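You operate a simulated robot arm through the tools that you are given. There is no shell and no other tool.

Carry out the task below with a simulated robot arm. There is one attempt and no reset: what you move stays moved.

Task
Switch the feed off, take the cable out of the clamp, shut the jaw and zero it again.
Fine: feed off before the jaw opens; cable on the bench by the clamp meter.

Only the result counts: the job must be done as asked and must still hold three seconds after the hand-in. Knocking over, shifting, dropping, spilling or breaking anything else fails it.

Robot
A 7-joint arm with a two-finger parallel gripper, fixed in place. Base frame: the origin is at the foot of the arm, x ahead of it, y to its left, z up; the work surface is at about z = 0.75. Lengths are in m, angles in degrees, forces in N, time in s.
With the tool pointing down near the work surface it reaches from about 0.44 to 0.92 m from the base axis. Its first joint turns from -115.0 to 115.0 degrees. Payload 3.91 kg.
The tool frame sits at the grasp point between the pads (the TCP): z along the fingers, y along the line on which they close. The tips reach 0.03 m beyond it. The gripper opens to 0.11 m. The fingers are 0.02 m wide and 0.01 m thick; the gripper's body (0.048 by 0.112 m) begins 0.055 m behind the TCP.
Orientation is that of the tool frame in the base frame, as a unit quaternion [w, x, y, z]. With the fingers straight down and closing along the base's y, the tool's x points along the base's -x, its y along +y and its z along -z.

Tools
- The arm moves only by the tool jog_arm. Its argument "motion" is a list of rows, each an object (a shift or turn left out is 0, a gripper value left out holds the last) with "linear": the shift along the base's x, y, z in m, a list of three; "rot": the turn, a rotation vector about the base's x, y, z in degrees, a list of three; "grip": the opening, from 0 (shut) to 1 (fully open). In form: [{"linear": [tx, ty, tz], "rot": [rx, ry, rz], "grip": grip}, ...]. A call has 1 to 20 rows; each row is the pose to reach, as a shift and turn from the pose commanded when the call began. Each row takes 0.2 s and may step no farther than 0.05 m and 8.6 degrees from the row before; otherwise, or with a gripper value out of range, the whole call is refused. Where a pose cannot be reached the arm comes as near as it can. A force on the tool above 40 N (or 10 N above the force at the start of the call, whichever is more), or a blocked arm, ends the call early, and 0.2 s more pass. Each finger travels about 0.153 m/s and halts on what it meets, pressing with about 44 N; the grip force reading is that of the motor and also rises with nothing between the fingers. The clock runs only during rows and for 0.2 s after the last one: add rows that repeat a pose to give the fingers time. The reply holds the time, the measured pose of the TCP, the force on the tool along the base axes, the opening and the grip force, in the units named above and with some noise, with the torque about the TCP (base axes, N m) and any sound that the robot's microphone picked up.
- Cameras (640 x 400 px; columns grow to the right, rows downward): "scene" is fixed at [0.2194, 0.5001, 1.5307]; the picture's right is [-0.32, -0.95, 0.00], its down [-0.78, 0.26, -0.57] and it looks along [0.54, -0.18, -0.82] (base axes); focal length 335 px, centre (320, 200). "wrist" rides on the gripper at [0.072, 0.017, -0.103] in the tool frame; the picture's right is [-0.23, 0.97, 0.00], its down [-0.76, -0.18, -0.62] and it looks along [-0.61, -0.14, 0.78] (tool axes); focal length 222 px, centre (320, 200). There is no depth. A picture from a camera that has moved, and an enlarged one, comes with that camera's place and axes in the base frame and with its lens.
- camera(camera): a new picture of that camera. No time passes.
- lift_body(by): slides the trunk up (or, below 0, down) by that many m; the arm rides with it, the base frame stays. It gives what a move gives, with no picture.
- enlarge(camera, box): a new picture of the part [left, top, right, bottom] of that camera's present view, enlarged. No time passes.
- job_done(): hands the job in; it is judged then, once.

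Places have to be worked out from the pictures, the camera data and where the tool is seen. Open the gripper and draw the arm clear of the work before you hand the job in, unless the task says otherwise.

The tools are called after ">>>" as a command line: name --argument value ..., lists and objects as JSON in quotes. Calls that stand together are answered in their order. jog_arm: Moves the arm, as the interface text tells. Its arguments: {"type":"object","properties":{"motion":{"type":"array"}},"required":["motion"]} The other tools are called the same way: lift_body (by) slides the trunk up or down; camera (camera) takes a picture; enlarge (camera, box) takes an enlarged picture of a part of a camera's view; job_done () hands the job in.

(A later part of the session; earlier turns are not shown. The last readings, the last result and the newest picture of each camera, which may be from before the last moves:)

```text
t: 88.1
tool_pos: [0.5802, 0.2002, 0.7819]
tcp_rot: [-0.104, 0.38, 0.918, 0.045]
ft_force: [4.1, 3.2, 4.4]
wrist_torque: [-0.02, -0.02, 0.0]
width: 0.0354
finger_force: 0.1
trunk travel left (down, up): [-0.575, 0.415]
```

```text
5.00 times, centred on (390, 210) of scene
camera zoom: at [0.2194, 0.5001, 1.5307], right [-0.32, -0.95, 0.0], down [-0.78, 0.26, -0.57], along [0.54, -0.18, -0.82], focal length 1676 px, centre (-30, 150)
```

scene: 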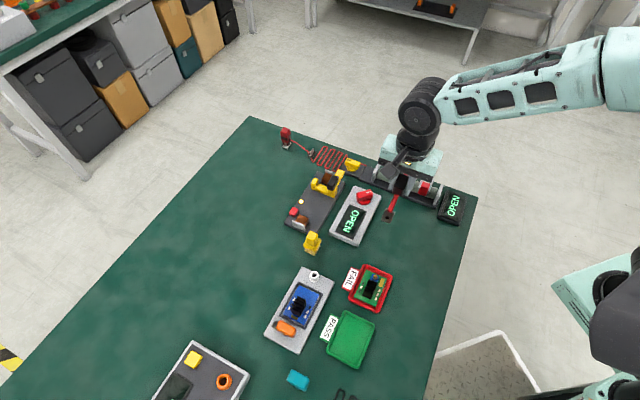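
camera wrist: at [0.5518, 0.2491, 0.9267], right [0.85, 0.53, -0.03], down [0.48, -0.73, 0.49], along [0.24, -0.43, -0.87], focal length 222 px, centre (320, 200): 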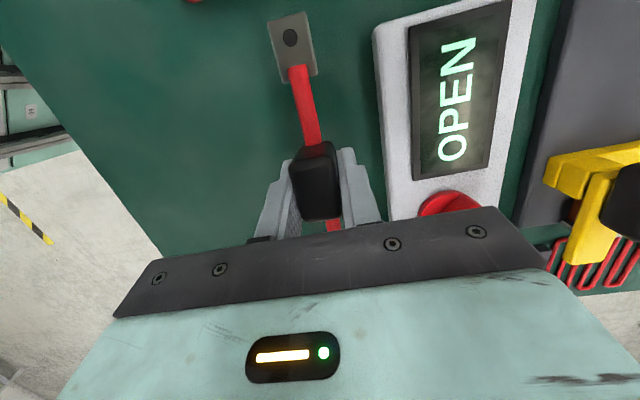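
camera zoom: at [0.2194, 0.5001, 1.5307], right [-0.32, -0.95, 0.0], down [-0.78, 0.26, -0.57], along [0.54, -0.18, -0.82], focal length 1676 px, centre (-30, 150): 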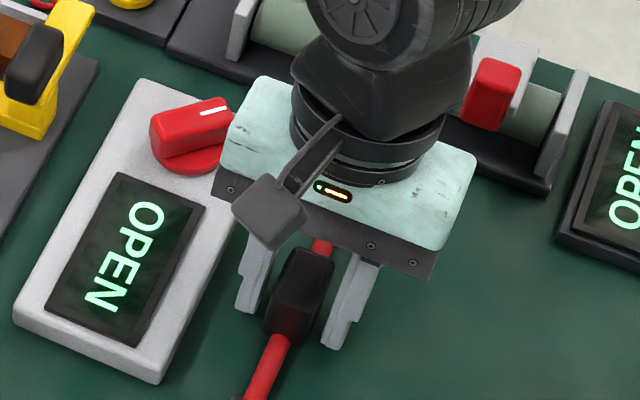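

The cable is down on the bench. The −w finger is close to the grip, so I'll shift 2 mm toward −w and rise straight up, straightening the tool once clear.

>>> jog_arm --motion '[{"linear": [-0.0014, -0.0014, 0.001], "grip": 0.36}, {"linear": [-0.0014, -0.0014, 0.01], "grip": 0.36}, {"linear": [-0.0014, -0.0014, 0.03]}, {"linear": [-0.0014, -0.0014, 0.06]}, {"linear": [-0.0014, -0.0014, 0.1]}, {"linear": [-0.0014, -0.0014, 0.14], "rot": [-5, -5, 0]}, {"linear": [-0.0014, -0.0014, 0.16], "rot": [-9.2, -9.2, 0]}, {"linear": [-0.0014, -0.0014, 0.16], "rot": [-9.2, -9.2, 0]}]'

>>> camera --camera "wrist"

>>> enlarge --camera "scene" --box '[270, 150, 450, 260]'

```text
t: 89.9
tool_pos: [0.5785, 0.1957, 0.9415]
tcp_rot: [0.001, 0.382, 0.924, 0.0]
ft_force: [-0.2, -0.6, -0.5]
wrist_torque: [0.0, 0.01, 0.01]
width: 0.0396
finger_force: 0.1
trunk travel left (down, up): [-0.575, 0.415]
```

```text
taken
camera wrist: at [0.5374, 0.2581, 1.0451], right [0.85, 0.53, 0.0], down [0.41, -0.66, 0.62], along [0.33, -0.53, -0.78], focal length 222 px, centre (320, 200)
```

wrist: 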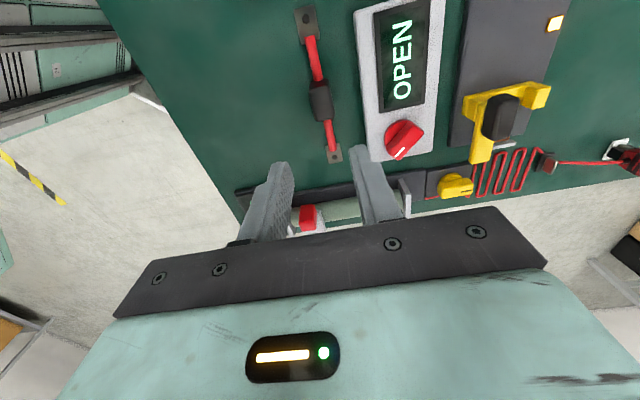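

```text
3.56 times, centred on (360, 205) of scene
camera zoom: at [0.2194, 0.5001, 1.5307], right [-0.32, -0.95, 0.0], down [-0.78, 0.26, -0.57], along [0.54, -0.18, -0.82], focal length 1192 px, centre (178, 182)
```

zoom: 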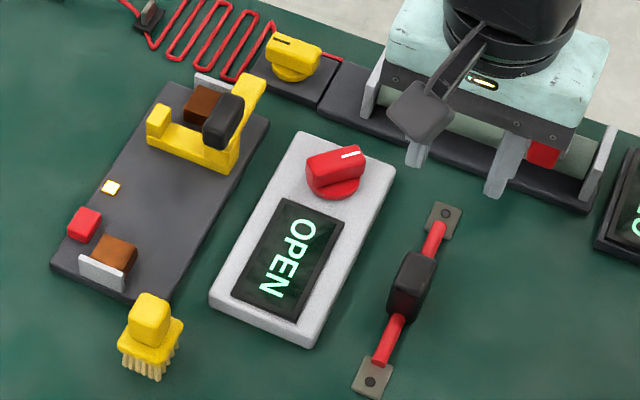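

The cable lies flat beside the meter box, untouched otherwise. Now I'll turn the feed off again: close the fingers and travel to above the red button, checking the position before descending.

>>> jog_arm --motion '[{"linear": [0.015, 0.03, 0.0], "grip": 0.0}, {"linear": [0.03, 0.065, -0.01]}, {"linear": [0.048, 0.1, -0.03]}, {"linear": [0.066, 0.135, -0.045]}, {"linear": [0.09, 0.17, -0.05]}, {"linear": [0.11, 0.195, -0.055]}, {"linear": [0.128, 0.2155, -0.058]}, {"linear": [0.128, 0.2155, -0.058]}]'

>>> enlarge --camera "scene" --box '[250, 140, 410, 260]'

>>> enlarge --camera "wrist" --box '[240, 60, 400, 180]'

```text
t: 91.7
tool_pos: [0.7047, 0.4084, 0.8827]
tcp_rot: [0.001, 0.382, 0.924, 0.0]
ft_force: [0.3, 0.0, 0.2]
wrist_torque: [0.01, -0.02, 0.02]
width: 0.0001
finger_force: 37.4
out of reach, approached as far as the arm can: row 7, 8
trunk travel left (down, up): [-0.575, 0.415]
```

```text
3.33 times, centred on (330, 200) of scene
camera zoom: at [0.2194, 0.5001, 1.5307], right [-0.32, -0.95, 0.0], down [-0.78, 0.26, -0.57], along [0.54, -0.18, -0.82], focal length 1118 px, centre (287, 200)
```

zoom: 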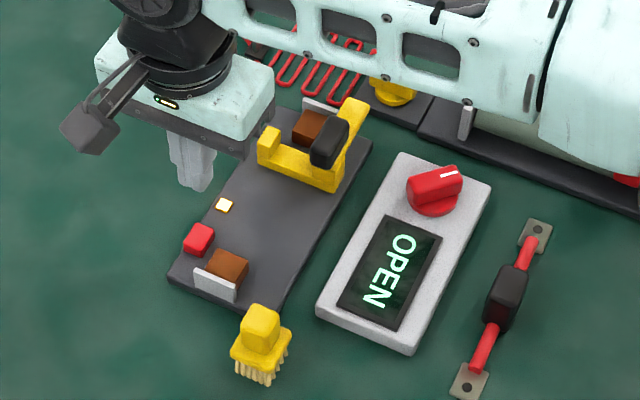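

```text
3.33 times, centred on (320, 120) of wrist
camera zoom: at [0.6641, 0.4713, 0.9854], right [0.85, 0.53, 0.0], down [0.41, -0.66, 0.62], along [0.33, -0.53, -0.78], focal length 740 px, centre (320, 467)
```

zoom: 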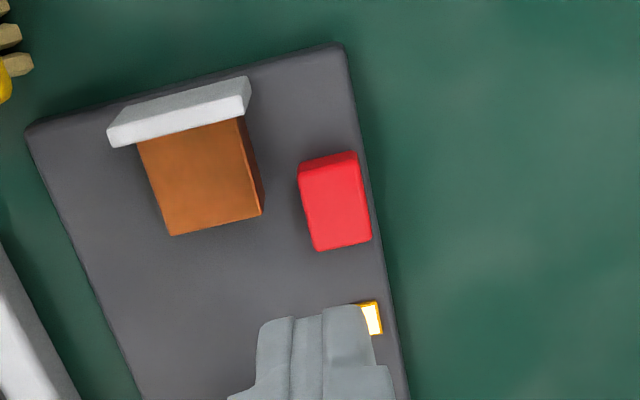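

The tips are right over the button and the lamp is still lit. I'll descend to just above it, shifting 2–3 mm toward +w.

>>> jog_arm --motion '[{"linear": [0.0005, 0.0005, -0.03]}, {"linear": [0.0018, 0.0018, -0.055]}, {"linear": [0.0018, 0.0018, -0.074]}, {"linear": [0.0018, 0.0018, -0.077]}]'

>>> enlarge --camera "wrist" --box '[240, 80, 400, 200]'

```text
t: 92.7
tool_pos: [0.7058, 0.4098, 0.8048]
tcp_rot: [0.0, 0.383, 0.924, 0.001]
ft_force: [-0.2, 0.1, 0.2]
wrist_torque: [0.03, 0.0, -0.01]
width: 0.0002
finger_force: 37.5
trunk travel left (down, up): [-0.575, 0.415]
```

```text
3.33 times, centred on (320, 140) of wrist
camera zoom: at [0.6649, 0.4729, 0.9082], right [0.85, 0.53, 0.0], down [0.41, -0.66, 0.62], along [0.33, -0.53, -0.78], focal length 740 px, centre (320, 400)
```

zoom: 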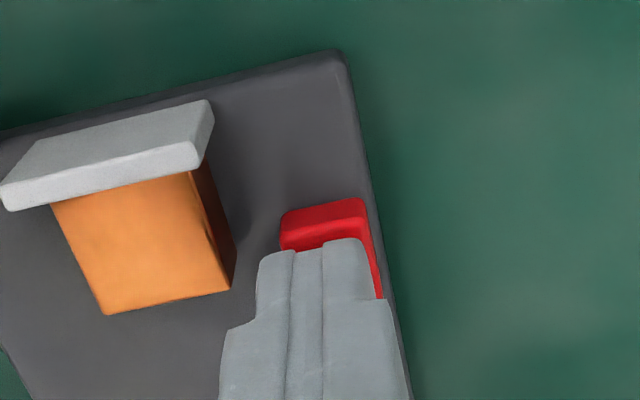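

The tips are just above the button. I'll press down in small steps until the click.

>>> jog_arm --motion '[{"linear": [0.001, 0.001, -0.0015]}, {"linear": [0.001, 0.001, -0.003]}, {"linear": [0.001, 0.001, -0.0045]}]'

```text
t: 93.5
tool_pos: [0.705, 0.411, 0.801]
tcp_rot: [0.001, 0.382, 0.924, 0.002]
ft_force: [0.2, 2.5, 3.0]
wrist_torque: [0.06, 0.04, -0.03]
width: 0.0
finger_force: 37.0
trunk travel left (down, up): [-0.575, 0.415]
heard: click
```

Click heard. I'll lift off straight up and verify the lamp is dark.

>>> jog_arm --motion '[{"linear": [0, 0, 0.02]}, {"linear": [0, 0, 0.05]}, {"linear": [-0.008, -0.004, 0.085]}, {"linear": [-0.02, -0.01, 0.12]}, {"linear": [-0.02, -0.01, 0.12]}]'

>>> enlarge --camera "scene" --box '[250, 140, 410, 260]'

>>> camera --camera "wrist"

```text
t: 94.7
tool_pos: [0.6851, 0.4015, 0.9203]
tcp_rot: [0.0, 0.382, 0.924, 0.0]
ft_force: [0.1, 0.6, 0.1]
wrist_torque: [0.0, 0.01, -0.02]
width: 0.0003
finger_force: 37.9
trunk travel left (down, up): [-0.575, 0.415]
```

```text
3.33 times, centred on (330, 200) of scene
camera zoom: at [0.2194, 0.5001, 1.5307], right [-0.32, -0.95, 0.0], down [-0.78, 0.26, -0.57], along [0.54, -0.18, -0.82], focal length 1118 px, centre (287, 200)
```

zoom: 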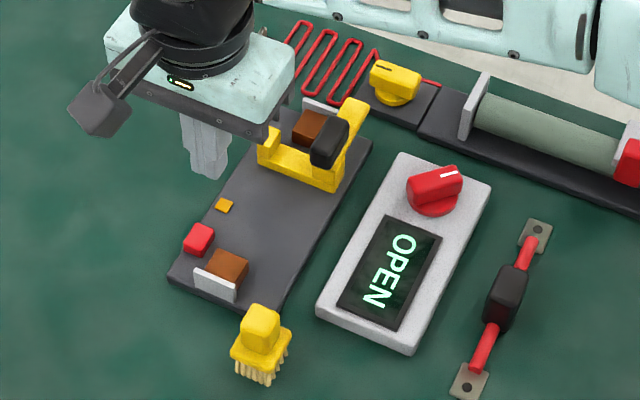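

```text
taken
camera wrist: at [0.6449, 0.4642, 1.0228], right [0.85, 0.53, 0.0], down [0.41, -0.66, 0.62], along [0.33, -0.53, -0.78], focal length 222 px, centre (320, 200)
```

wrist: 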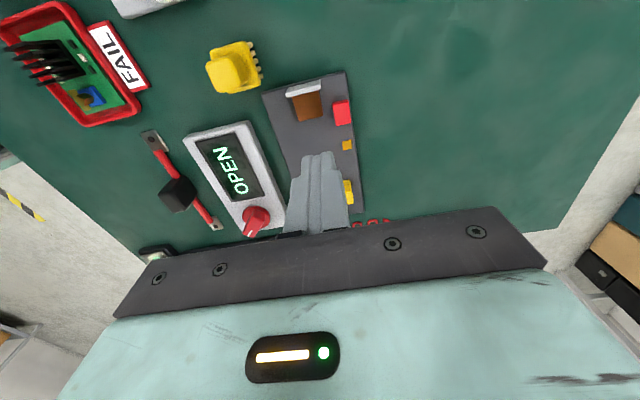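

The lamp is dark again, so the feed is off. Next is shutting the jaw: I'll move over the handle at the same yaw (about −44°) with the fingers opened to 37 mm.

>>> jog_arm --motion '[{"linear": [0.005, -0.03, 0.01], "grip": 0.2}, {"linear": [0.02, -0.065, 0.01], "grip": 0.34}, {"linear": [0.035, -0.095, 0.01], "rot": [0, 0, 0.5], "grip": 0.34}, {"linear": [0.0491, -0.109, 0.01], "rot": [0, 0, 1], "grip": 0.34}, {"linear": [0.0491, -0.109, -0.03], "rot": [0, 0, 1], "grip": 0.34}, {"linear": [0.0491, -0.109, -0.03], "rot": [0, 0, 1], "grip": 0.34}]'

>>> enlarge --camera "wrist" --box '[240, 60, 400, 180]'

```text
t: 96.1
tool_pos: [0.736, 0.2929, 0.8897]
tcp_rot: [0.0, 0.374, 0.927, 0.001]
ft_force: [-0.3, 0.1, 0.6]
wrist_torque: [0.0, 0.01, -0.02]
width: 0.0376
finger_force: 0.2
trunk travel left (down, up): [-0.575, 0.415]
```

```text
3.33 times, centred on (320, 120) of wrist
camera zoom: at [0.6944, 0.3548, 0.994], right [0.84, 0.54, 0.0], down [0.42, -0.66, 0.62], along [0.34, -0.52, -0.78], focal length 740 px, centre (320, 467)
```

zoom: 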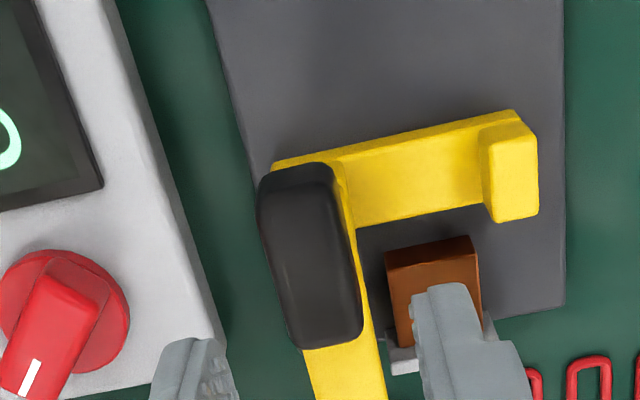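

The handle is centred at about u = 0.310, w = 0.7247. I'll shift 3 mm toward −w, descend to grip only the handle (z ≈ 0.842), and close.

>>> jog_arm --motion '[{"linear": [-0.0026, -0.0014, -0.025], "grip": 0.34}, {"linear": [-0.0026, -0.0014, -0.0475]}, {"linear": [-0.0026, -0.0014, -0.0475]}, {"linear": [-0.0026, -0.0014, -0.0475], "grip": 0.0}, {"linear": [-0.0026, -0.0014, -0.0475], "grip": 0.0}, {"linear": [-0.0026, -0.0014, -0.0475], "grip": 0.0}]'

>>> enlarge --camera "wrist" --box '[240, 80, 400, 200]'

```text
t: 97.5
tool_pos: [0.7351, 0.291, 0.842]
tcp_rot: [0.001, 0.375, 0.927, 0.003]
ft_force: [17.5, 14.8, -5.9]
wrist_torque: [0.38, -0.31, 0.03]
width: 0.0199
finger_force: 45.0
trunk travel left (down, up): [-0.575, 0.415]
```

```text
3.33 times, centred on (320, 140) of wrist
camera zoom: at [0.6927, 0.3531, 0.9459], right [0.84, 0.54, 0.0], down [0.42, -0.66, 0.62], along [0.34, -0.52, -0.78], focal length 740 px, centre (320, 400)
```

zoom: 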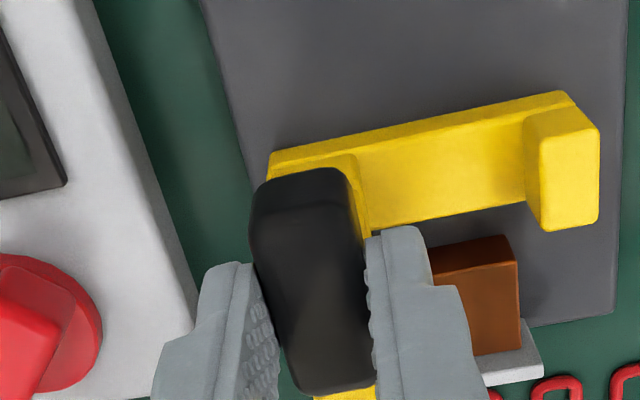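

Gripped, with about 23 N of side load that I'll relieve by moving 2 mm toward +w. Then I'll turn the handle back +80° about the vertical.

>>> jog_arm --motion '[{"linear": [0.0016, 0.0016, 0], "grip": 0.0}, {"linear": [0.0016, 0.0016, 0], "rot": [0, 0, 8]}, {"linear": [0.0016, 0.0016, 0], "rot": [0, 0, 16]}, {"linear": [0.0015, 0.0015, 0], "rot": [0, 0, 24]}, {"linear": [0.0014, 0.0014, 0], "rot": [0, 0, 32]}, {"linear": [0.0013, 0.0013, 0], "rot": [0, 0, 40]}, {"linear": [0.0013, 0.0013, 0], "rot": [0, 0, 40]}]'

>>> enlarge --camera "scene" --box '[290, 150, 370, 210]'

```text
t: 99.1
tool_pos: [0.7361, 0.2916, 0.8432]
tcp_rot: [-0.001, 0.034, 0.999, 0.0]
ft_force: [1.3, -7.7, -0.5]
wrist_torque: [-0.37, -1.18, 0.0]
width: 0.0195
finger_force: 45.1
trunk travel left (down, up): [-0.575, 0.415]
```

```text
6.67 times, centred on (330, 180) of scene
camera zoom: at [0.2194, 0.5001, 1.5307], right [-0.32, -0.95, 0.0], down [-0.78, 0.26, -0.57], along [0.54, -0.18, -0.82], focal length 2235 px, centre (253, 333)
```

zoom: 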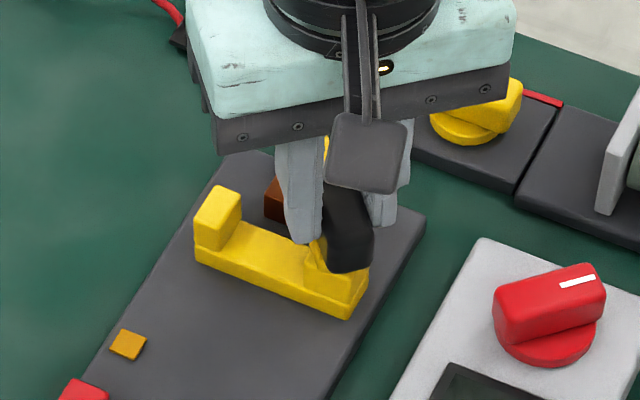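

The handle turns freely with a small load (about 8 N). I'll continue another +40°.

>>> jog_arm --motion '[{"linear": [0, 0, 0], "rot": [0, 0, 8], "grip": 0.0}, {"linear": [0, -0.0005, 0], "rot": [0, 0, 16]}, {"linear": [0, -0.0005, 0], "rot": [0, 0, 24]}, {"linear": [0, -0.001, 0], "rot": [0, 0, 32]}, {"linear": [0, -0.001, 0], "rot": [0, 0, 40]}, {"linear": [0, -0.001, 0], "rot": [0, 0, 40]}]'

>>> enlarge --camera "scene" --box '[270, 150, 390, 250]'

>>> camera --camera "wrist"

```text
t: 100.5
tool_pos: [0.7339, 0.2908, 0.8426]
tcp_rot: [-0.001, -0.31, 0.951, 0.0]
ft_force: [7.1, -9.1, 0.1]
wrist_torque: [-0.45, 0.02, -0.03]
width: 0.0198
finger_force: 45.1
trunk travel left (down, up): [-0.575, 0.415]
```

```text
4.00 times, centred on (330, 200) of scene
camera zoom: at [0.2194, 0.5001, 1.5307], right [-0.32, -0.95, 0.0], down [-0.78, 0.26, -0.57], along [0.54, -0.18, -0.82], focal length 1341 px, centre (280, 200)
```

zoom: 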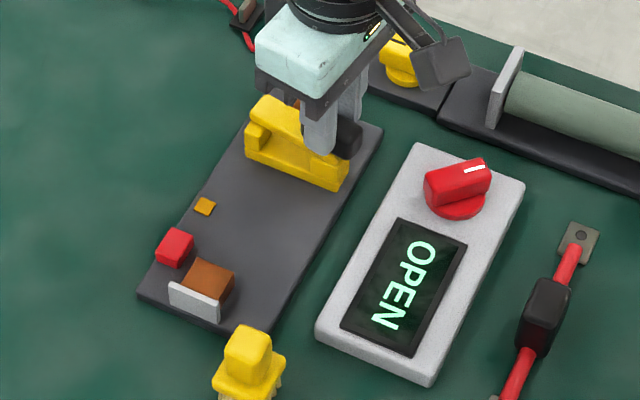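

```text
taken
camera wrist: at [0.6652, 0.261, 0.9459], right [-0.39, 0.92, 0.0], down [0.72, 0.3, 0.62], along [0.57, 0.24, -0.78], focal length 222 px, centre (320, 200)
```

wrist: 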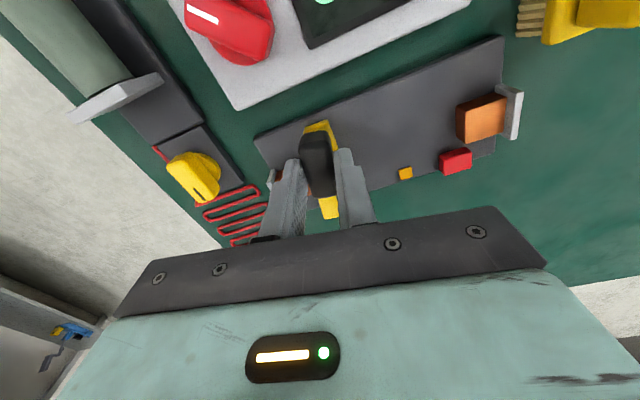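

The bar is nearly closed (yaw about 36°, display still OPEN). I'll turn the last +10° while easing the small side load.

>>> jog_arm --motion '[{"linear": [0.0007, -0.0007, 0], "rot": [0, 0, 3], "grip": 0.0}, {"linear": [0.0007, -0.0007, 0], "rot": [0, 0, 6]}, {"linear": [0.0007, -0.0007, 0], "rot": [0, 0, 9]}, {"linear": [0.0007, -0.0007, 0], "rot": [0, 0, 11]}, {"linear": [0.0007, -0.0007, 0], "rot": [0, 0, 11]}]'

>>> enlarge --camera "scene" --box '[270, 150, 390, 250]'

```text
t: 101.7
tool_pos: [0.7342, 0.2908, 0.8422]
tcp_rot: [-0.001, -0.398, 0.917, 0.002]
ft_force: [-1.5, -2.5, -0.3]
wrist_torque: [-0.32, -0.13, -1.27]
width: 0.0198
finger_force: 44.9
trunk travel left (down, up): [-0.575, 0.415]
```

```text
4.00 times, centred on (330, 200) of scene
camera zoom: at [0.2194, 0.5001, 1.5307], right [-0.32, -0.95, 0.0], down [-0.78, 0.26, -0.57], along [0.54, -0.18, -0.82], focal length 1341 px, centre (280, 200)
```

zoom: 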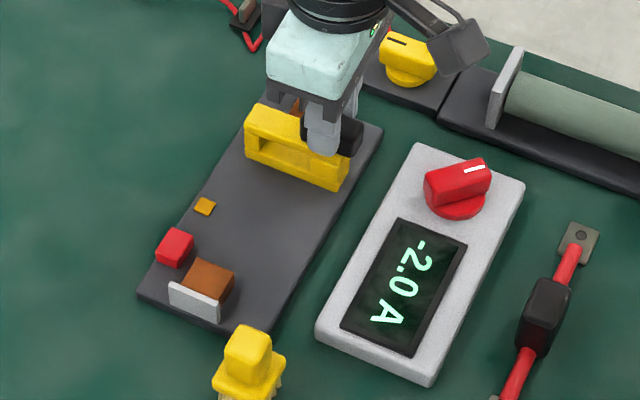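

The display is back to −2.0 A, so the jaw reads shut, and the −1.3 N·m twist shows it is against its stop. I'll ease the twist, open the fingers and lift straight off.

>>> jog_arm --motion '[{"rot": [0, 0, -1], "grip": 0.0}, {"rot": [0, 0, -1], "grip": 0.28}, {"rot": [0, 0, -1], "grip": 0.34}, {"linear": [0, 0, 0.03], "rot": [0, 0, -1], "grip": 0.34}, {"linear": [0, 0, 0.07], "rot": [0, 0, -1]}, {"linear": [0, 0, 0.11], "rot": [0, 0, -1]}, {"linear": [0, 0, 0.11], "rot": [0, 0, -1]}]'

>>> camera --camera "wrist"

>>> enlarge --camera "wrist" --box '[240, 60, 420, 190]'

>>> enlarge --camera "scene" --box '[270, 150, 390, 250]'

```text
t: 103.3
tool_pos: [0.7362, 0.2885, 0.9547]
tcp_rot: [0.0, -0.391, 0.92, 0.0]
ft_force: [0.0, 0.5, -0.4]
wrist_torque: [-0.02, -0.01, -0.01]
width: 0.0376
finger_force: 0.0
trunk travel left (down, up): [-0.575, 0.415]
```

```text
taken
camera wrist: at [0.6726, 0.2482, 1.0576], right [-0.54, 0.84, 0.0], down [0.66, 0.42, 0.62], along [0.52, 0.34, -0.78], focal length 222 px, centre (320, 200)
```

wrist: 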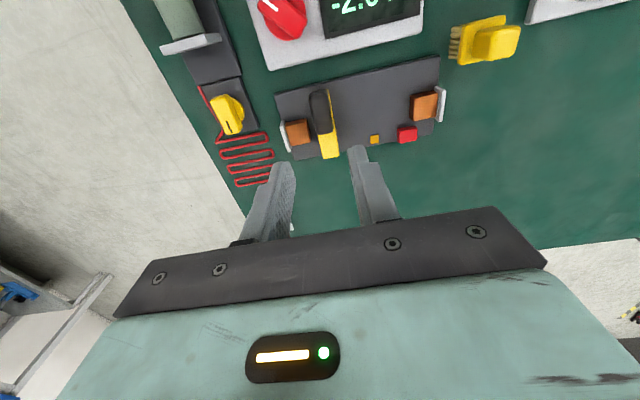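

```text
3.08 times, centred on (330, 125) of wrist
camera zoom: at [0.6726, 0.2482, 1.0576], right [-0.54, 0.84, 0.0], down [0.66, 0.42, 0.62], along [0.52, 0.34, -0.78], focal length 684 px, centre (289, 431)
```

zoom: 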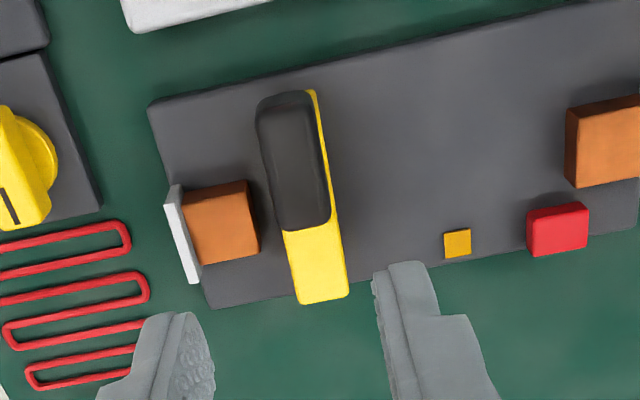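

```text
4.00 times, centred on (330, 200) of scene
camera zoom: at [0.2194, 0.5001, 1.5307], right [-0.32, -0.95, 0.0], down [-0.78, 0.26, -0.57], along [0.54, -0.18, -0.82], focal length 1341 px, centre (280, 200)
```

zoom: 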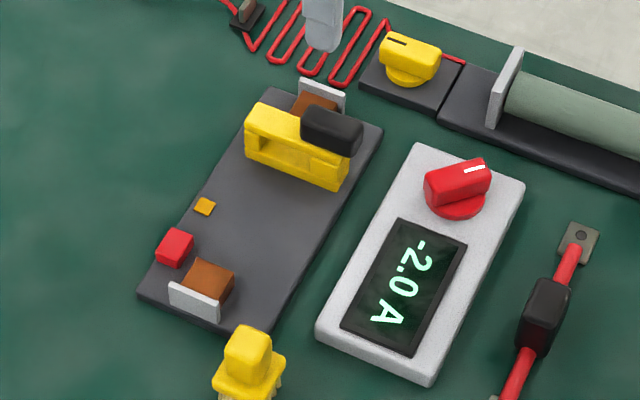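

The jaw is closed and aligned with the frame again. Now the zeroing: the red knob is near (0.683, 0.216). I'll move above it for an accurate look at its height and orientation.

>>> jog_arm --motion '[{"linear": [-0.02, -0.025, 0.0], "grip": 0.34}, {"linear": [-0.04, -0.05, 0.0]}, {"linear": [-0.053, -0.072, 0.0]}, {"linear": [-0.053, -0.072, 0.0]}]'

>>> camera --camera "wrist"

>>> enlarge --camera "wrist" --box '[260, 40, 400, 160]'

>>> enlarge --camera "scene" --box '[330, 170, 410, 250]'

```text
t: 104.3
tool_pos: [0.6817, 0.2196, 0.9532]
tcp_rot: [0.0, -0.39, 0.921, 0.0]
ft_force: [0.2, 0.1, 0.6]
wrist_torque: [-0.02, 0.01, 0.0]
width: 0.0371
finger_force: 0.1
trunk travel left (down, up): [-0.575, 0.415]
```

```text
taken
camera wrist: at [0.6185, 0.178, 1.0565], right [-0.54, 0.84, 0.0], down [0.66, 0.42, 0.62], along [0.52, 0.34, -0.78], focal length 222 px, centre (320, 200)
```

wrist: 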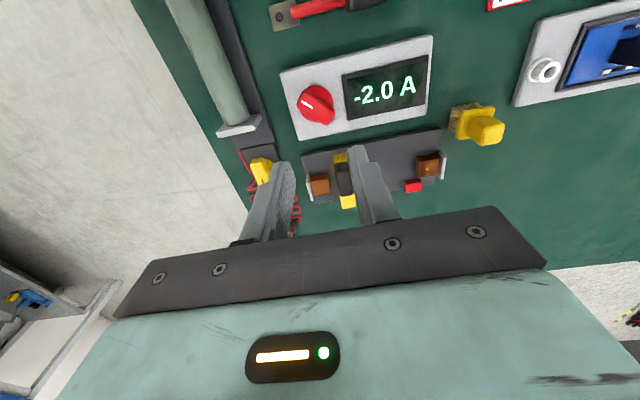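

```text
3.33 times, centred on (330, 100) of wrist
camera zoom: at [0.6185, 0.178, 1.0565], right [-0.54, 0.84, 0.0], down [0.66, 0.42, 0.62], along [0.52, 0.34, -0.78], focal length 740 px, centre (287, 533)
```

zoom: 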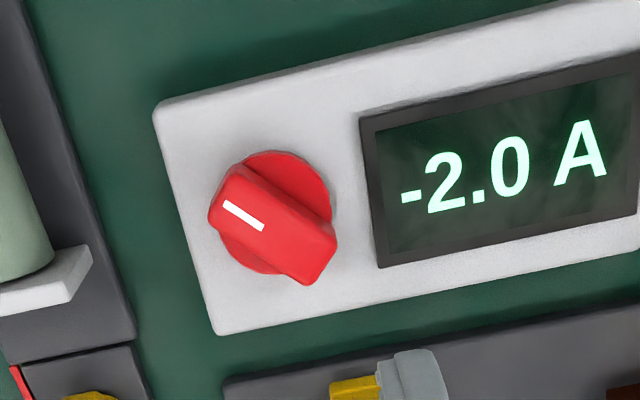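

```text
5.00 times, centred on (370, 210) of scene
camera zoom: at [0.2194, 0.5001, 1.5307], right [-0.32, -0.95, 0.0], down [-0.78, 0.26, -0.57], along [0.54, -0.18, -0.82], focal length 1676 px, centre (70, 150)
```

zoom: 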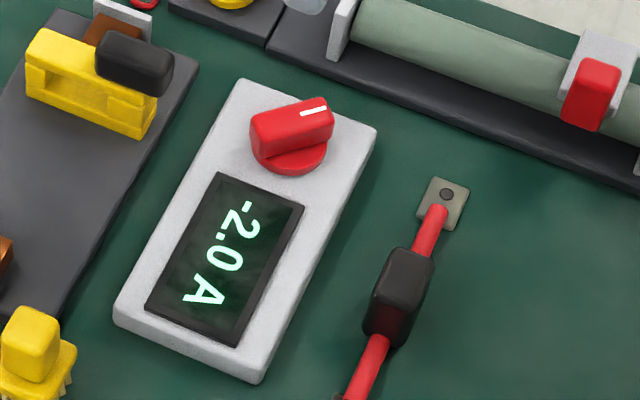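

From the two views, the knob axis is near (0.685, 0.215). Its bar is about 44 mm long with its top at z ≈ 0.80, and it lies almost along base y with the white mark pointing to −y. I'll turn the tool to yaw 0 above it, so the fingers can hold the bar by its two ends, and look again.

>>> jog_arm --motion '[{"linear": [0.001, -0.001, 0], "rot": [0, 0, -8], "grip": 0.45}, {"linear": [0.002, -0.002, 0], "rot": [0, 0, -16], "grip": 0.52}, {"linear": [0.003, -0.004, 0], "rot": [0, 0, -24], "grip": 0.55}, {"linear": [0.003, -0.004, -0.01], "rot": [0, 0, -32]}, {"linear": [0.003, -0.004, -0.02], "rot": [0, 0, -40]}, {"linear": [0.003, -0.004, -0.03], "rot": [0, 0, -46]}, {"linear": [0.003, -0.004, -0.03], "rot": [0, 0, -46]}]'

>>> camera --camera "wrist"

>>> enlarge --camera "wrist" --box '[240, 40, 400, 170]'

```text
t: 105.9
tool_pos: [0.6849, 0.2136, 0.9227]
tcp_rot: [0.001, 0.001, 1.0, 0.001]
ft_force: [0.5, 0.2, 0.3]
wrist_torque: [-0.01, 0.0, 0.01]
width: 0.0605
finger_force: 0.0
trunk travel left (down, up): [-0.575, 0.415]
```

```text
taken
camera wrist: at [0.611, 0.23, 1.026], right [0.23, 0.97, 0.0], down [0.76, -0.18, 0.62], along [0.61, -0.14, -0.78], focal length 222 px, centre (320, 200)
```

wrist: 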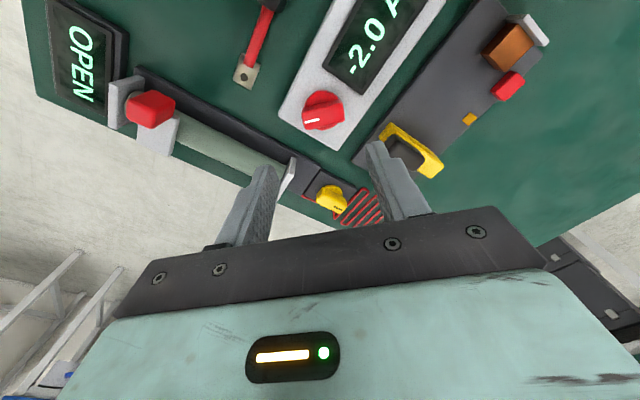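

```text
3.08 times, centred on (320, 105) of wrist
camera zoom: at [0.611, 0.23, 1.026], right [0.23, 0.97, 0.0], down [0.76, -0.18, 0.62], along [0.61, -0.14, -0.78], focal length 684 px, centre (320, 492)
```

zoom: 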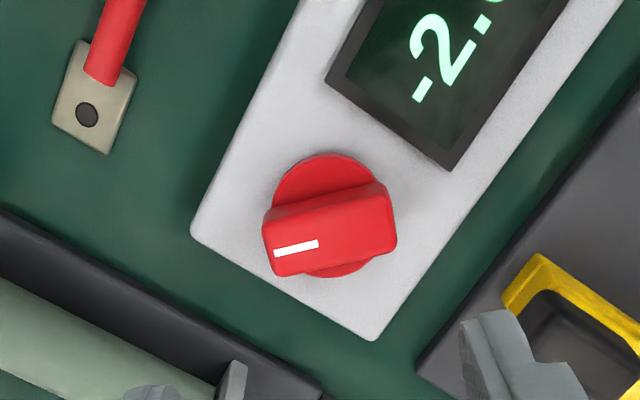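

The bar is 42 × 16 mm, centred at (0.6835, 0.216) and turned about 2.5° from base y. I'll align and descend with a 60 mm opening so the fingers straddle its ends, tips at z ≈ 0.783.

>>> jog_arm --motion '[{"linear": [-0.0014, 0.0024, -0.03], "rot": [0, 0, 2.5], "grip": 0.55}, {"linear": [-0.0014, 0.0024, -0.065], "rot": [0, 0, 2.5]}, {"linear": [-0.0014, 0.0024, -0.08], "rot": [0, 0, 2.5]}, {"linear": [-0.0014, 0.0024, -0.08], "rot": [0, 0, 2.5]}]'

>>> enlarge --camera "wrist" --box '[230, 60, 410, 200]'

>>> enlarge --camera "scene" --box '[320, 160, 420, 250]'

```text
t: 106.9
tool_pos: [0.682, 0.2153, 0.8414]
tcp_rot: [0.0, -0.022, 1.0, 0.002]
ft_force: [-0.7, -0.1, -0.3]
wrist_torque: [0.01, 0.0, -0.03]
width: 0.0607
finger_force: 0.1
trunk travel left (down, up): [-0.575, 0.415]
```

```text
2.86 times, centred on (320, 130) of wrist
camera zoom: at [0.608, 0.2287, 0.9446], right [0.18, 0.98, 0.0], down [0.77, -0.15, 0.62], along [0.61, -0.11, -0.78], focal length 635 px, centre (320, 400)
```

zoom: 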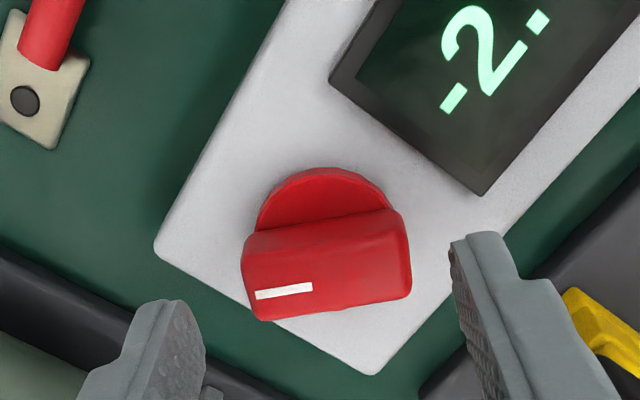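

```text
4.44 times, centred on (370, 205) of scene
camera zoom: at [0.2194, 0.5001, 1.5307], right [-0.32, -0.95, 0.0], down [-0.78, 0.26, -0.57], along [0.54, -0.18, -0.82], focal length 1490 px, centre (98, 178)
```

zoom: 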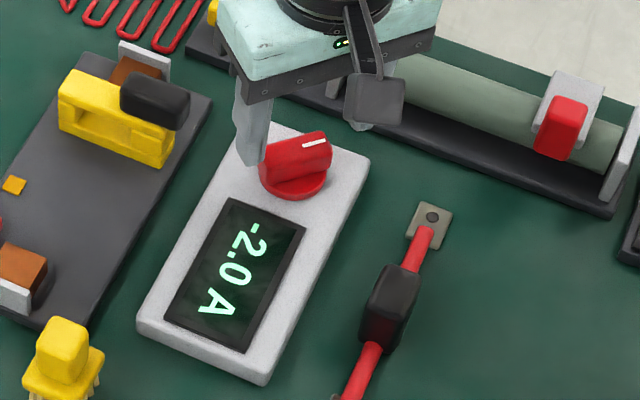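

The bar is centred between the fingers and the display stays visible to the scene camera. I'll descend the last 29 mm and close on the bar ends.

>>> jog_arm --motion '[{"linear": [0.001, 0, -0.015], "grip": 0.55}, {"linear": [0.001, 0, -0.028]}, {"linear": [0.001, 0, -0.028]}, {"linear": [0.001, 0, -0.028], "grip": 0.3}, {"linear": [0.001, 0, -0.028], "grip": 0.3}]'

>>> enlarge --camera "wrist" --box '[230, 60, 410, 200]'

>>> enlarge --camera "scene" --box '[320, 160, 420, 250]'

```text
t: 108.1
tool_pos: [0.685, 0.2171, 0.814]
tcp_rot: [0.0, -0.022, 1.0, 0.002]
ft_force: [-0.7, 5.1, -3.2]
wrist_torque: [0.14, -0.41, -0.02]
width: 0.0444
finger_force: 45.0
trunk travel left (down, up): [-0.575, 0.415]
```

```text
2.86 times, centred on (320, 130) of wrist
camera zoom: at [0.6098, 0.2296, 0.9175], right [0.18, 0.98, 0.0], down [0.77, -0.15, 0.62], along [0.61, -0.11, -0.78], focal length 635 px, centre (320, 400)
```

zoom: 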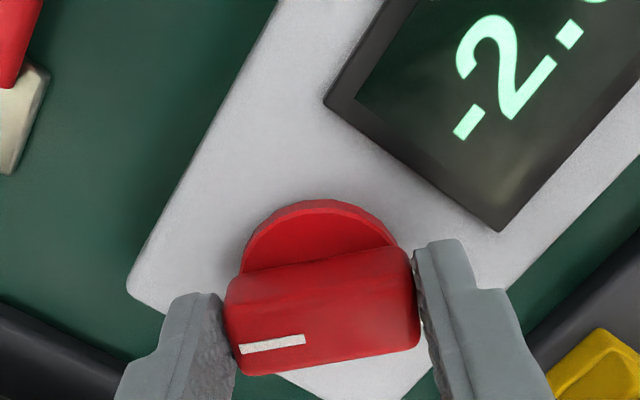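

```text
4.44 times, centred on (370, 205) of scene
camera zoom: at [0.2194, 0.5001, 1.5307], right [-0.32, -0.95, 0.0], down [-0.78, 0.26, -0.57], along [0.54, -0.18, -0.82], focal length 1490 px, centre (98, 178)
```

zoom: 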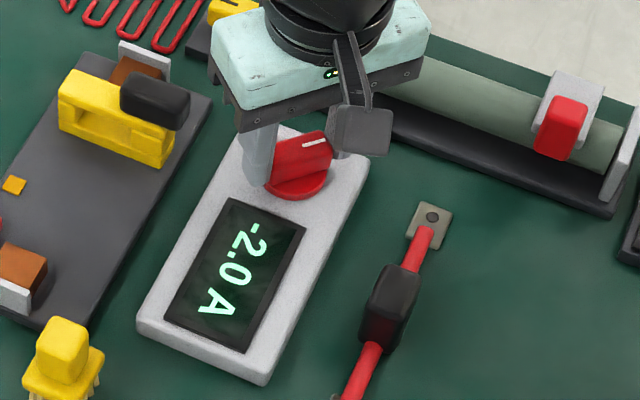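

The knob is held across its ends at 44 mm. I'll try a small clockwise turn (−6° about z) and read the display.

>>> jog_arm --motion '[{"rot": [0, 0, -2], "grip": 0.3}, {"rot": [0, 0, -4]}, {"rot": [0, 0, -6]}, {"rot": [0, 0, -6]}]'

>>> enlarge --camera "scene" --box '[320, 160, 420, 250]'

```text
t: 109.1
tool_pos: [0.6843, 0.2166, 0.8143]
tcp_rot: [-0.001, 0.03, 1.0, 0.0]
ft_force: [-3.2, 6.3, -7.2]
wrist_torque: [0.1, -0.08, 0.0]
width: 0.0442
finger_force: 44.4
trunk travel left (down, up): [-0.575, 0.415]
```

```text
4.44 times, centred on (370, 205) of scene
camera zoom: at [0.2194, 0.5001, 1.5307], right [-0.32, -0.95, 0.0], down [-0.78, 0.26, -0.57], along [0.54, -0.18, -0.82], focal length 1490 px, centre (98, 178)
```

zoom: 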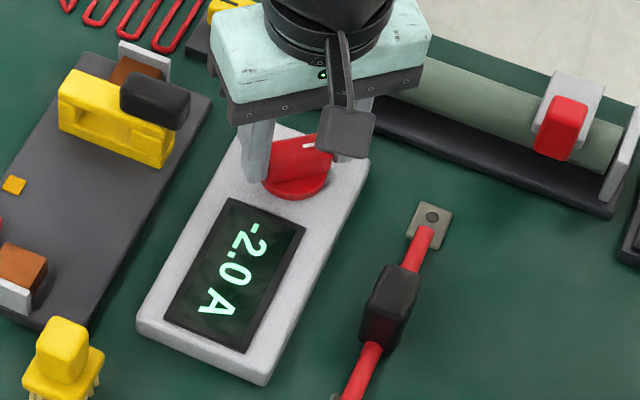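

The knob turned 6° freely but the display still shows −2.0 A. I'll continue clockwise another 12°.

>>> jog_arm --motion '[{"rot": [0, 0, -4], "grip": 0.3}, {"rot": [0, 0, -8]}, {"rot": [0, 0, -12]}, {"rot": [0, 0, -12]}]'

>>> enlarge --camera "scene" --box '[320, 160, 420, 250]'

```text
t: 110.1
tool_pos: [0.6838, 0.2181, 0.8135]
tcp_rot: [-0.001, 0.135, 0.991, 0.001]
ft_force: [-8.0, 7.2, -8.7]
wrist_torque: [0.11, 0.38, 0.02]
width: 0.0438
finger_force: 44.9
trunk travel left (down, up): [-0.575, 0.415]
```

```text
4.44 times, centred on (370, 205) of scene
camera zoom: at [0.2194, 0.5001, 1.5307], right [-0.32, -0.95, 0.0], down [-0.78, 0.26, -0.57], along [0.54, -0.18, -0.82], focal length 1490 px, centre (98, 178)
```

zoom: 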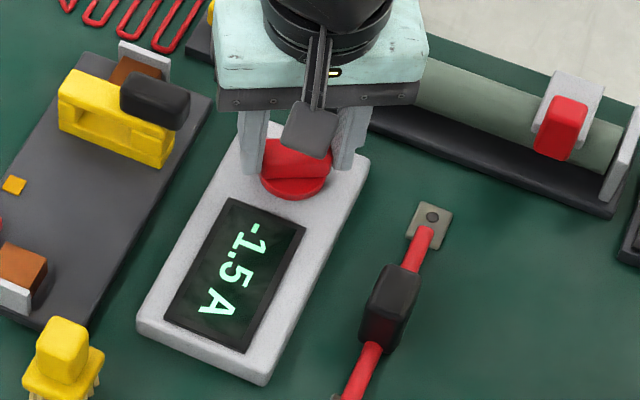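

Now −1.5 A, so clockwise is the right direction. I'll continue 12° more.

>>> jog_arm --motion '[{"rot": [0, 0, -4], "grip": 0.3}, {"rot": [0, 0, -8]}, {"rot": [0, 0, -12]}, {"rot": [0, 0, -12]}]'

>>> enlarge --camera "scene" --box '[320, 160, 420, 250]'

```text
t: 111.1
tool_pos: [0.6836, 0.2178, 0.8149]
tcp_rot: [-0.001, 0.237, 0.971, 0.0]
ft_force: [-7.7, 14.1, -22.4]
wrist_torque: [0.6, 0.18, 0.03]
width: 0.0438
finger_force: 45.7
trunk travel left (down, up): [-0.575, 0.415]
```

```text
4.44 times, centred on (370, 205) of scene
camera zoom: at [0.2194, 0.5001, 1.5307], right [-0.32, -0.95, 0.0], down [-0.78, 0.26, -0.57], along [0.54, -0.18, -0.82], focal length 1490 px, centre (98, 178)
```

zoom: 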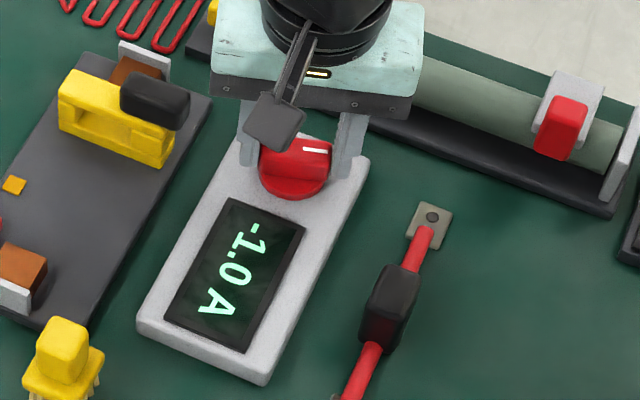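

−1.0 A, so it moves 0.5 A per 12°. There's some pull building up (F_z −22 N), so I'll ease the commanded pose toward it slightly and turn another 12°.

>>> jog_arm --motion '[{"linear": [-0.0005, 0.001, -0.0015], "rot": [0, 0, -4], "grip": 0.3}, {"linear": [-0.0005, 0.001, -0.002], "rot": [0, 0, -8]}, {"linear": [-0.0005, 0.001, -0.002], "rot": [0, 0, -12]}, {"linear": [-0.0005, 0.001, -0.002], "rot": [0, 0, -12]}]'

>>> enlarge --camera "scene" --box '[320, 160, 420, 250]'

```text
t: 112.1
tool_pos: [0.6835, 0.2177, 0.8147]
tcp_rot: [0.0, 0.337, 0.941, 0.002]
ft_force: [-3.9, 9.5, 0.4]
wrist_torque: [-0.1, 1.13, 0.02]
width: 0.0439
finger_force: 44.8
trunk travel left (down, up): [-0.575, 0.415]
```

```text
4.44 times, centred on (370, 205) of scene
camera zoom: at [0.2194, 0.5001, 1.5307], right [-0.32, -0.95, 0.0], down [-0.78, 0.26, -0.57], along [0.54, -0.18, -0.82], focal length 1490 px, centre (98, 178)
```

zoom: 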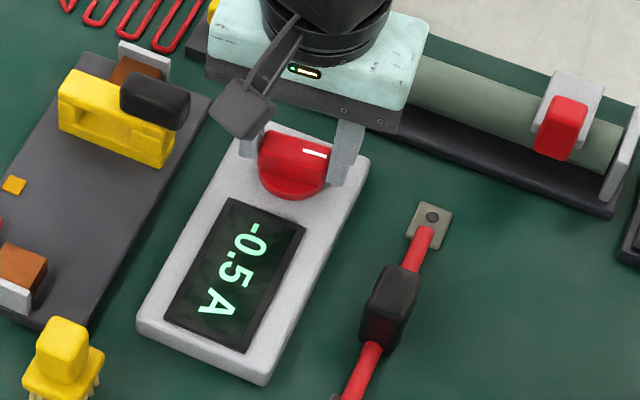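

−0.5 A. I'll go on in smaller steps: 5° first.

>>> jog_arm --motion '[{"rot": [0, 0, -2.5], "grip": 0.3}, {"rot": [0, 0, -5]}, {"rot": [0, 0, -5]}]'

>>> enlarge --camera "scene" --box '[320, 160, 420, 250]'

```text
t: 112.9
tool_pos: [0.6844, 0.2181, 0.8145]
tcp_rot: [0.001, 0.379, 0.925, 0.003]
ft_force: [-1.4, 11.3, 12.8]
wrist_torque: [-0.58, 0.2, 0.03]
width: 0.0436
finger_force: 45.2
trunk travel left (down, up): [-0.575, 0.415]
```

```text
4.44 times, centred on (370, 205) of scene
camera zoom: at [0.2194, 0.5001, 1.5307], right [-0.32, -0.95, 0.0], down [-0.78, 0.26, -0.57], along [0.54, -0.18, -0.82], focal length 1490 px, centre (98, 178)
```

zoom: 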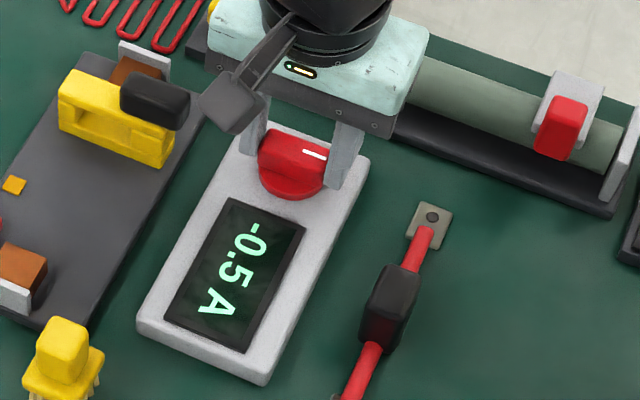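

Still −0.5 A at yaw −44.5°; another 5°.

>>> jog_arm --motion '[{"linear": [0, 0.0005, 0.001], "rot": [0, 0, -2.5], "grip": 0.3}, {"linear": [0, 0.0005, 0.001], "rot": [0, 0, -5]}, {"linear": [0, 0.0005, 0.001], "rot": [0, 0, -5]}]'

>>> enlarge --camera "scene" --box '[320, 160, 420, 250]'

```text
t: 113.7
tool_pos: [0.6839, 0.2181, 0.8144]
tcp_rot: [0.001, 0.419, 0.908, 0.002]
ft_force: [1.1, 12.6, 7.5]
wrist_torque: [0.23, -0.69, 0.01]
width: 0.0439
finger_force: 45.1
trunk travel left (down, up): [-0.575, 0.415]
```

```text
4.44 times, centred on (370, 205) of scene
camera zoom: at [0.2194, 0.5001, 1.5307], right [-0.32, -0.95, 0.0], down [-0.78, 0.26, -0.57], along [0.54, -0.18, -0.82], focal length 1490 px, centre (98, 178)
```

zoom: 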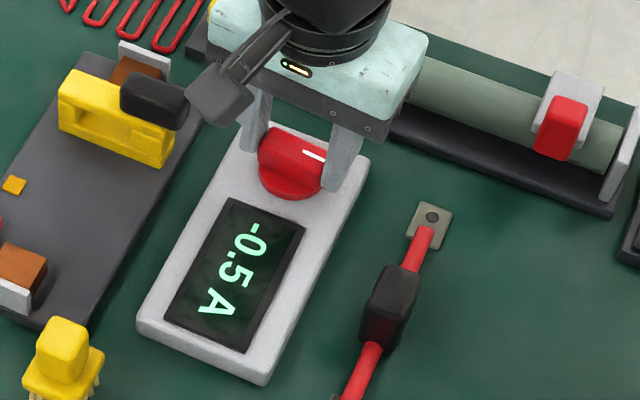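

Still −0.5 A at −49.5°; 4° more.

>>> jog_arm --motion '[{"linear": [0, 0.0005, 0], "rot": [0, 0, -2], "grip": 0.3}, {"linear": [0, 0.0005, 0], "rot": [0, 0, -4]}, {"linear": [0, 0.0005, 0], "rot": [0, 0, -4]}]'

>>> enlarge --camera "scene" --box '[320, 160, 420, 250]'

```text
t: 114.5
tool_pos: [0.6864, 0.2184, 0.8134]
tcp_rot: [0.001, 0.451, 0.893, 0.001]
ft_force: [6.7, 8.7, 9.2]
wrist_torque: [0.28, -0.04, 0.01]
width: 0.0438
finger_force: 44.7
trunk travel left (down, up): [-0.575, 0.415]
```

```text
4.44 times, centred on (370, 205) of scene
camera zoom: at [0.2194, 0.5001, 1.5307], right [-0.32, -0.95, 0.0], down [-0.78, 0.26, -0.57], along [0.54, -0.18, -0.82], focal length 1490 px, centre (98, 178)
```

zoom: 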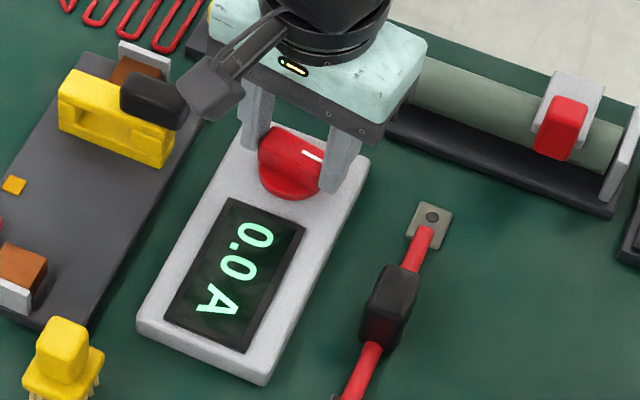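

It reads 0.0 A. The transition was between −49.5° and −53.6°, so I'll go 5° further to sit near the middle of the zero step rather than on its edge.

>>> jog_arm --motion '[{"linear": [0.0005, 0.0005, 0.0005], "rot": [0, 0, -2.5], "grip": 0.3}, {"linear": [0.0005, 0.0005, 0.0005], "rot": [0, 0, -5]}, {"linear": [0.0005, 0.0005, 0.0005], "rot": [0, 0, -5]}]'

>>> enlarge --camera "scene" --box '[320, 160, 420, 250]'

```text
t: 115.3
tool_pos: [0.6856, 0.2196, 0.8143]
tcp_rot: [0.001, 0.489, 0.872, 0.001]
ft_force: [6.4, 2.1, 8.4]
wrist_torque: [0.01, 0.61, 0.03]
width: 0.0437
finger_force: 45.4
trunk travel left (down, up): [-0.575, 0.415]
```

```text
4.44 times, centred on (370, 205) of scene
camera zoom: at [0.2194, 0.5001, 1.5307], right [-0.32, -0.95, 0.0], down [-0.78, 0.26, -0.57], along [0.54, -0.18, -0.82], focal length 1490 px, centre (98, 178)
```

zoom: 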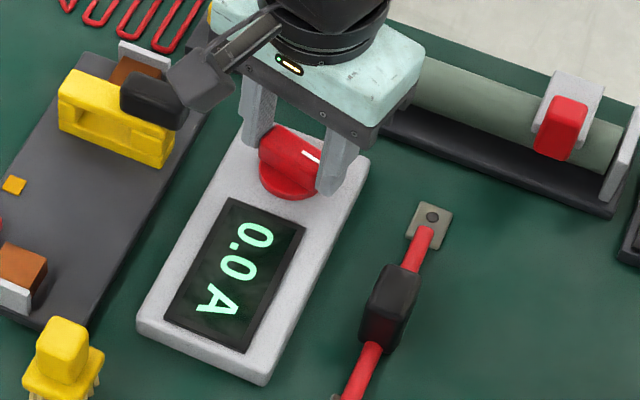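

Still 0.0 A, now near the centre of the step, with low loads. I'll open the fingers just enough and lift straight off the knob.

>>> jog_arm --motion '[{"linear": [0, 0, 0], "grip": 0.45}, {"linear": [0, 0, 0], "grip": 0.5}, {"linear": [0, 0, 0], "grip": 0.5}, {"linear": [0, 0, 0.02], "grip": 0.5}, {"linear": [0, 0, 0.06]}, {"linear": [0, 0, 0.1]}, {"linear": [-0.02, -0.02, 0.14]}, {"linear": [-0.05, -0.04, 0.16]}, {"linear": [-0.05, -0.04, 0.16]}]'

>>> camera --camera "scene"

>>> enlarge --camera "scene" --box '[270, 150, 430, 260]'

>>> camera --camera "wrist"

```text
t: 117.3
tool_pos: [0.6342, 0.1797, 0.9753]
tcp_rot: [0.0, 0.489, 0.872, 0.001]
ft_force: [-0.6, 0.8, 1.8]
wrist_torque: [0.01, 0.03, -0.03]
width: 0.0548
finger_force: 0.2
trunk travel left (down, up): [-0.575, 0.415]
```

```text
taken
```

scene: 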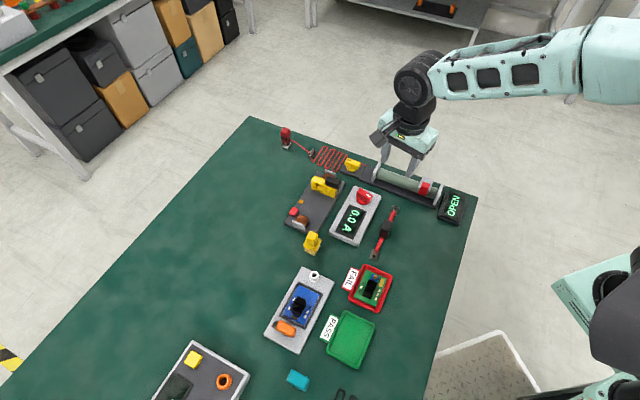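

```text
3.64 times, centred on (350, 205) of scene
camera zoom: at [0.2194, 0.5001, 1.5307], right [-0.32, -0.95, 0.0], down [-0.78, 0.26, -0.57], along [0.54, -0.18, -0.82], focal length 1219 px, centre (211, 182)
```

zoom: 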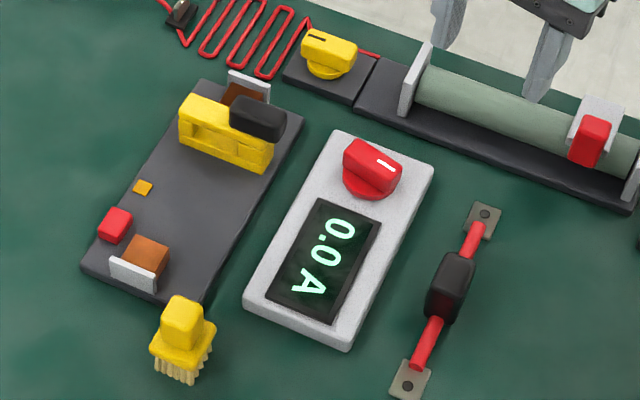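

```text
taken
camera wrist: at [0.609, 0.249, 1.0778], right [0.95, 0.32, 0.0], down [0.25, -0.74, 0.62], along [0.2, -0.59, -0.78], focal length 222 px, centre (320, 200)
```

wrist: 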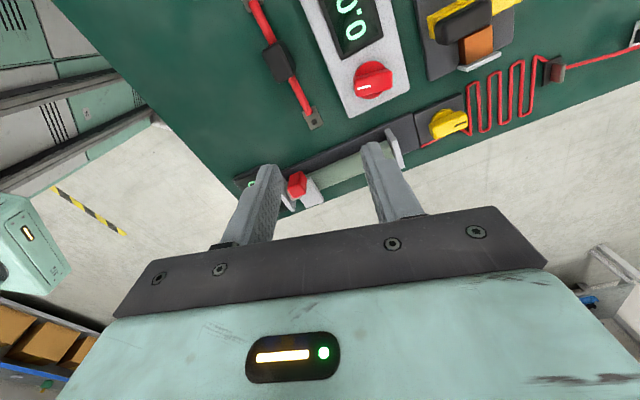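

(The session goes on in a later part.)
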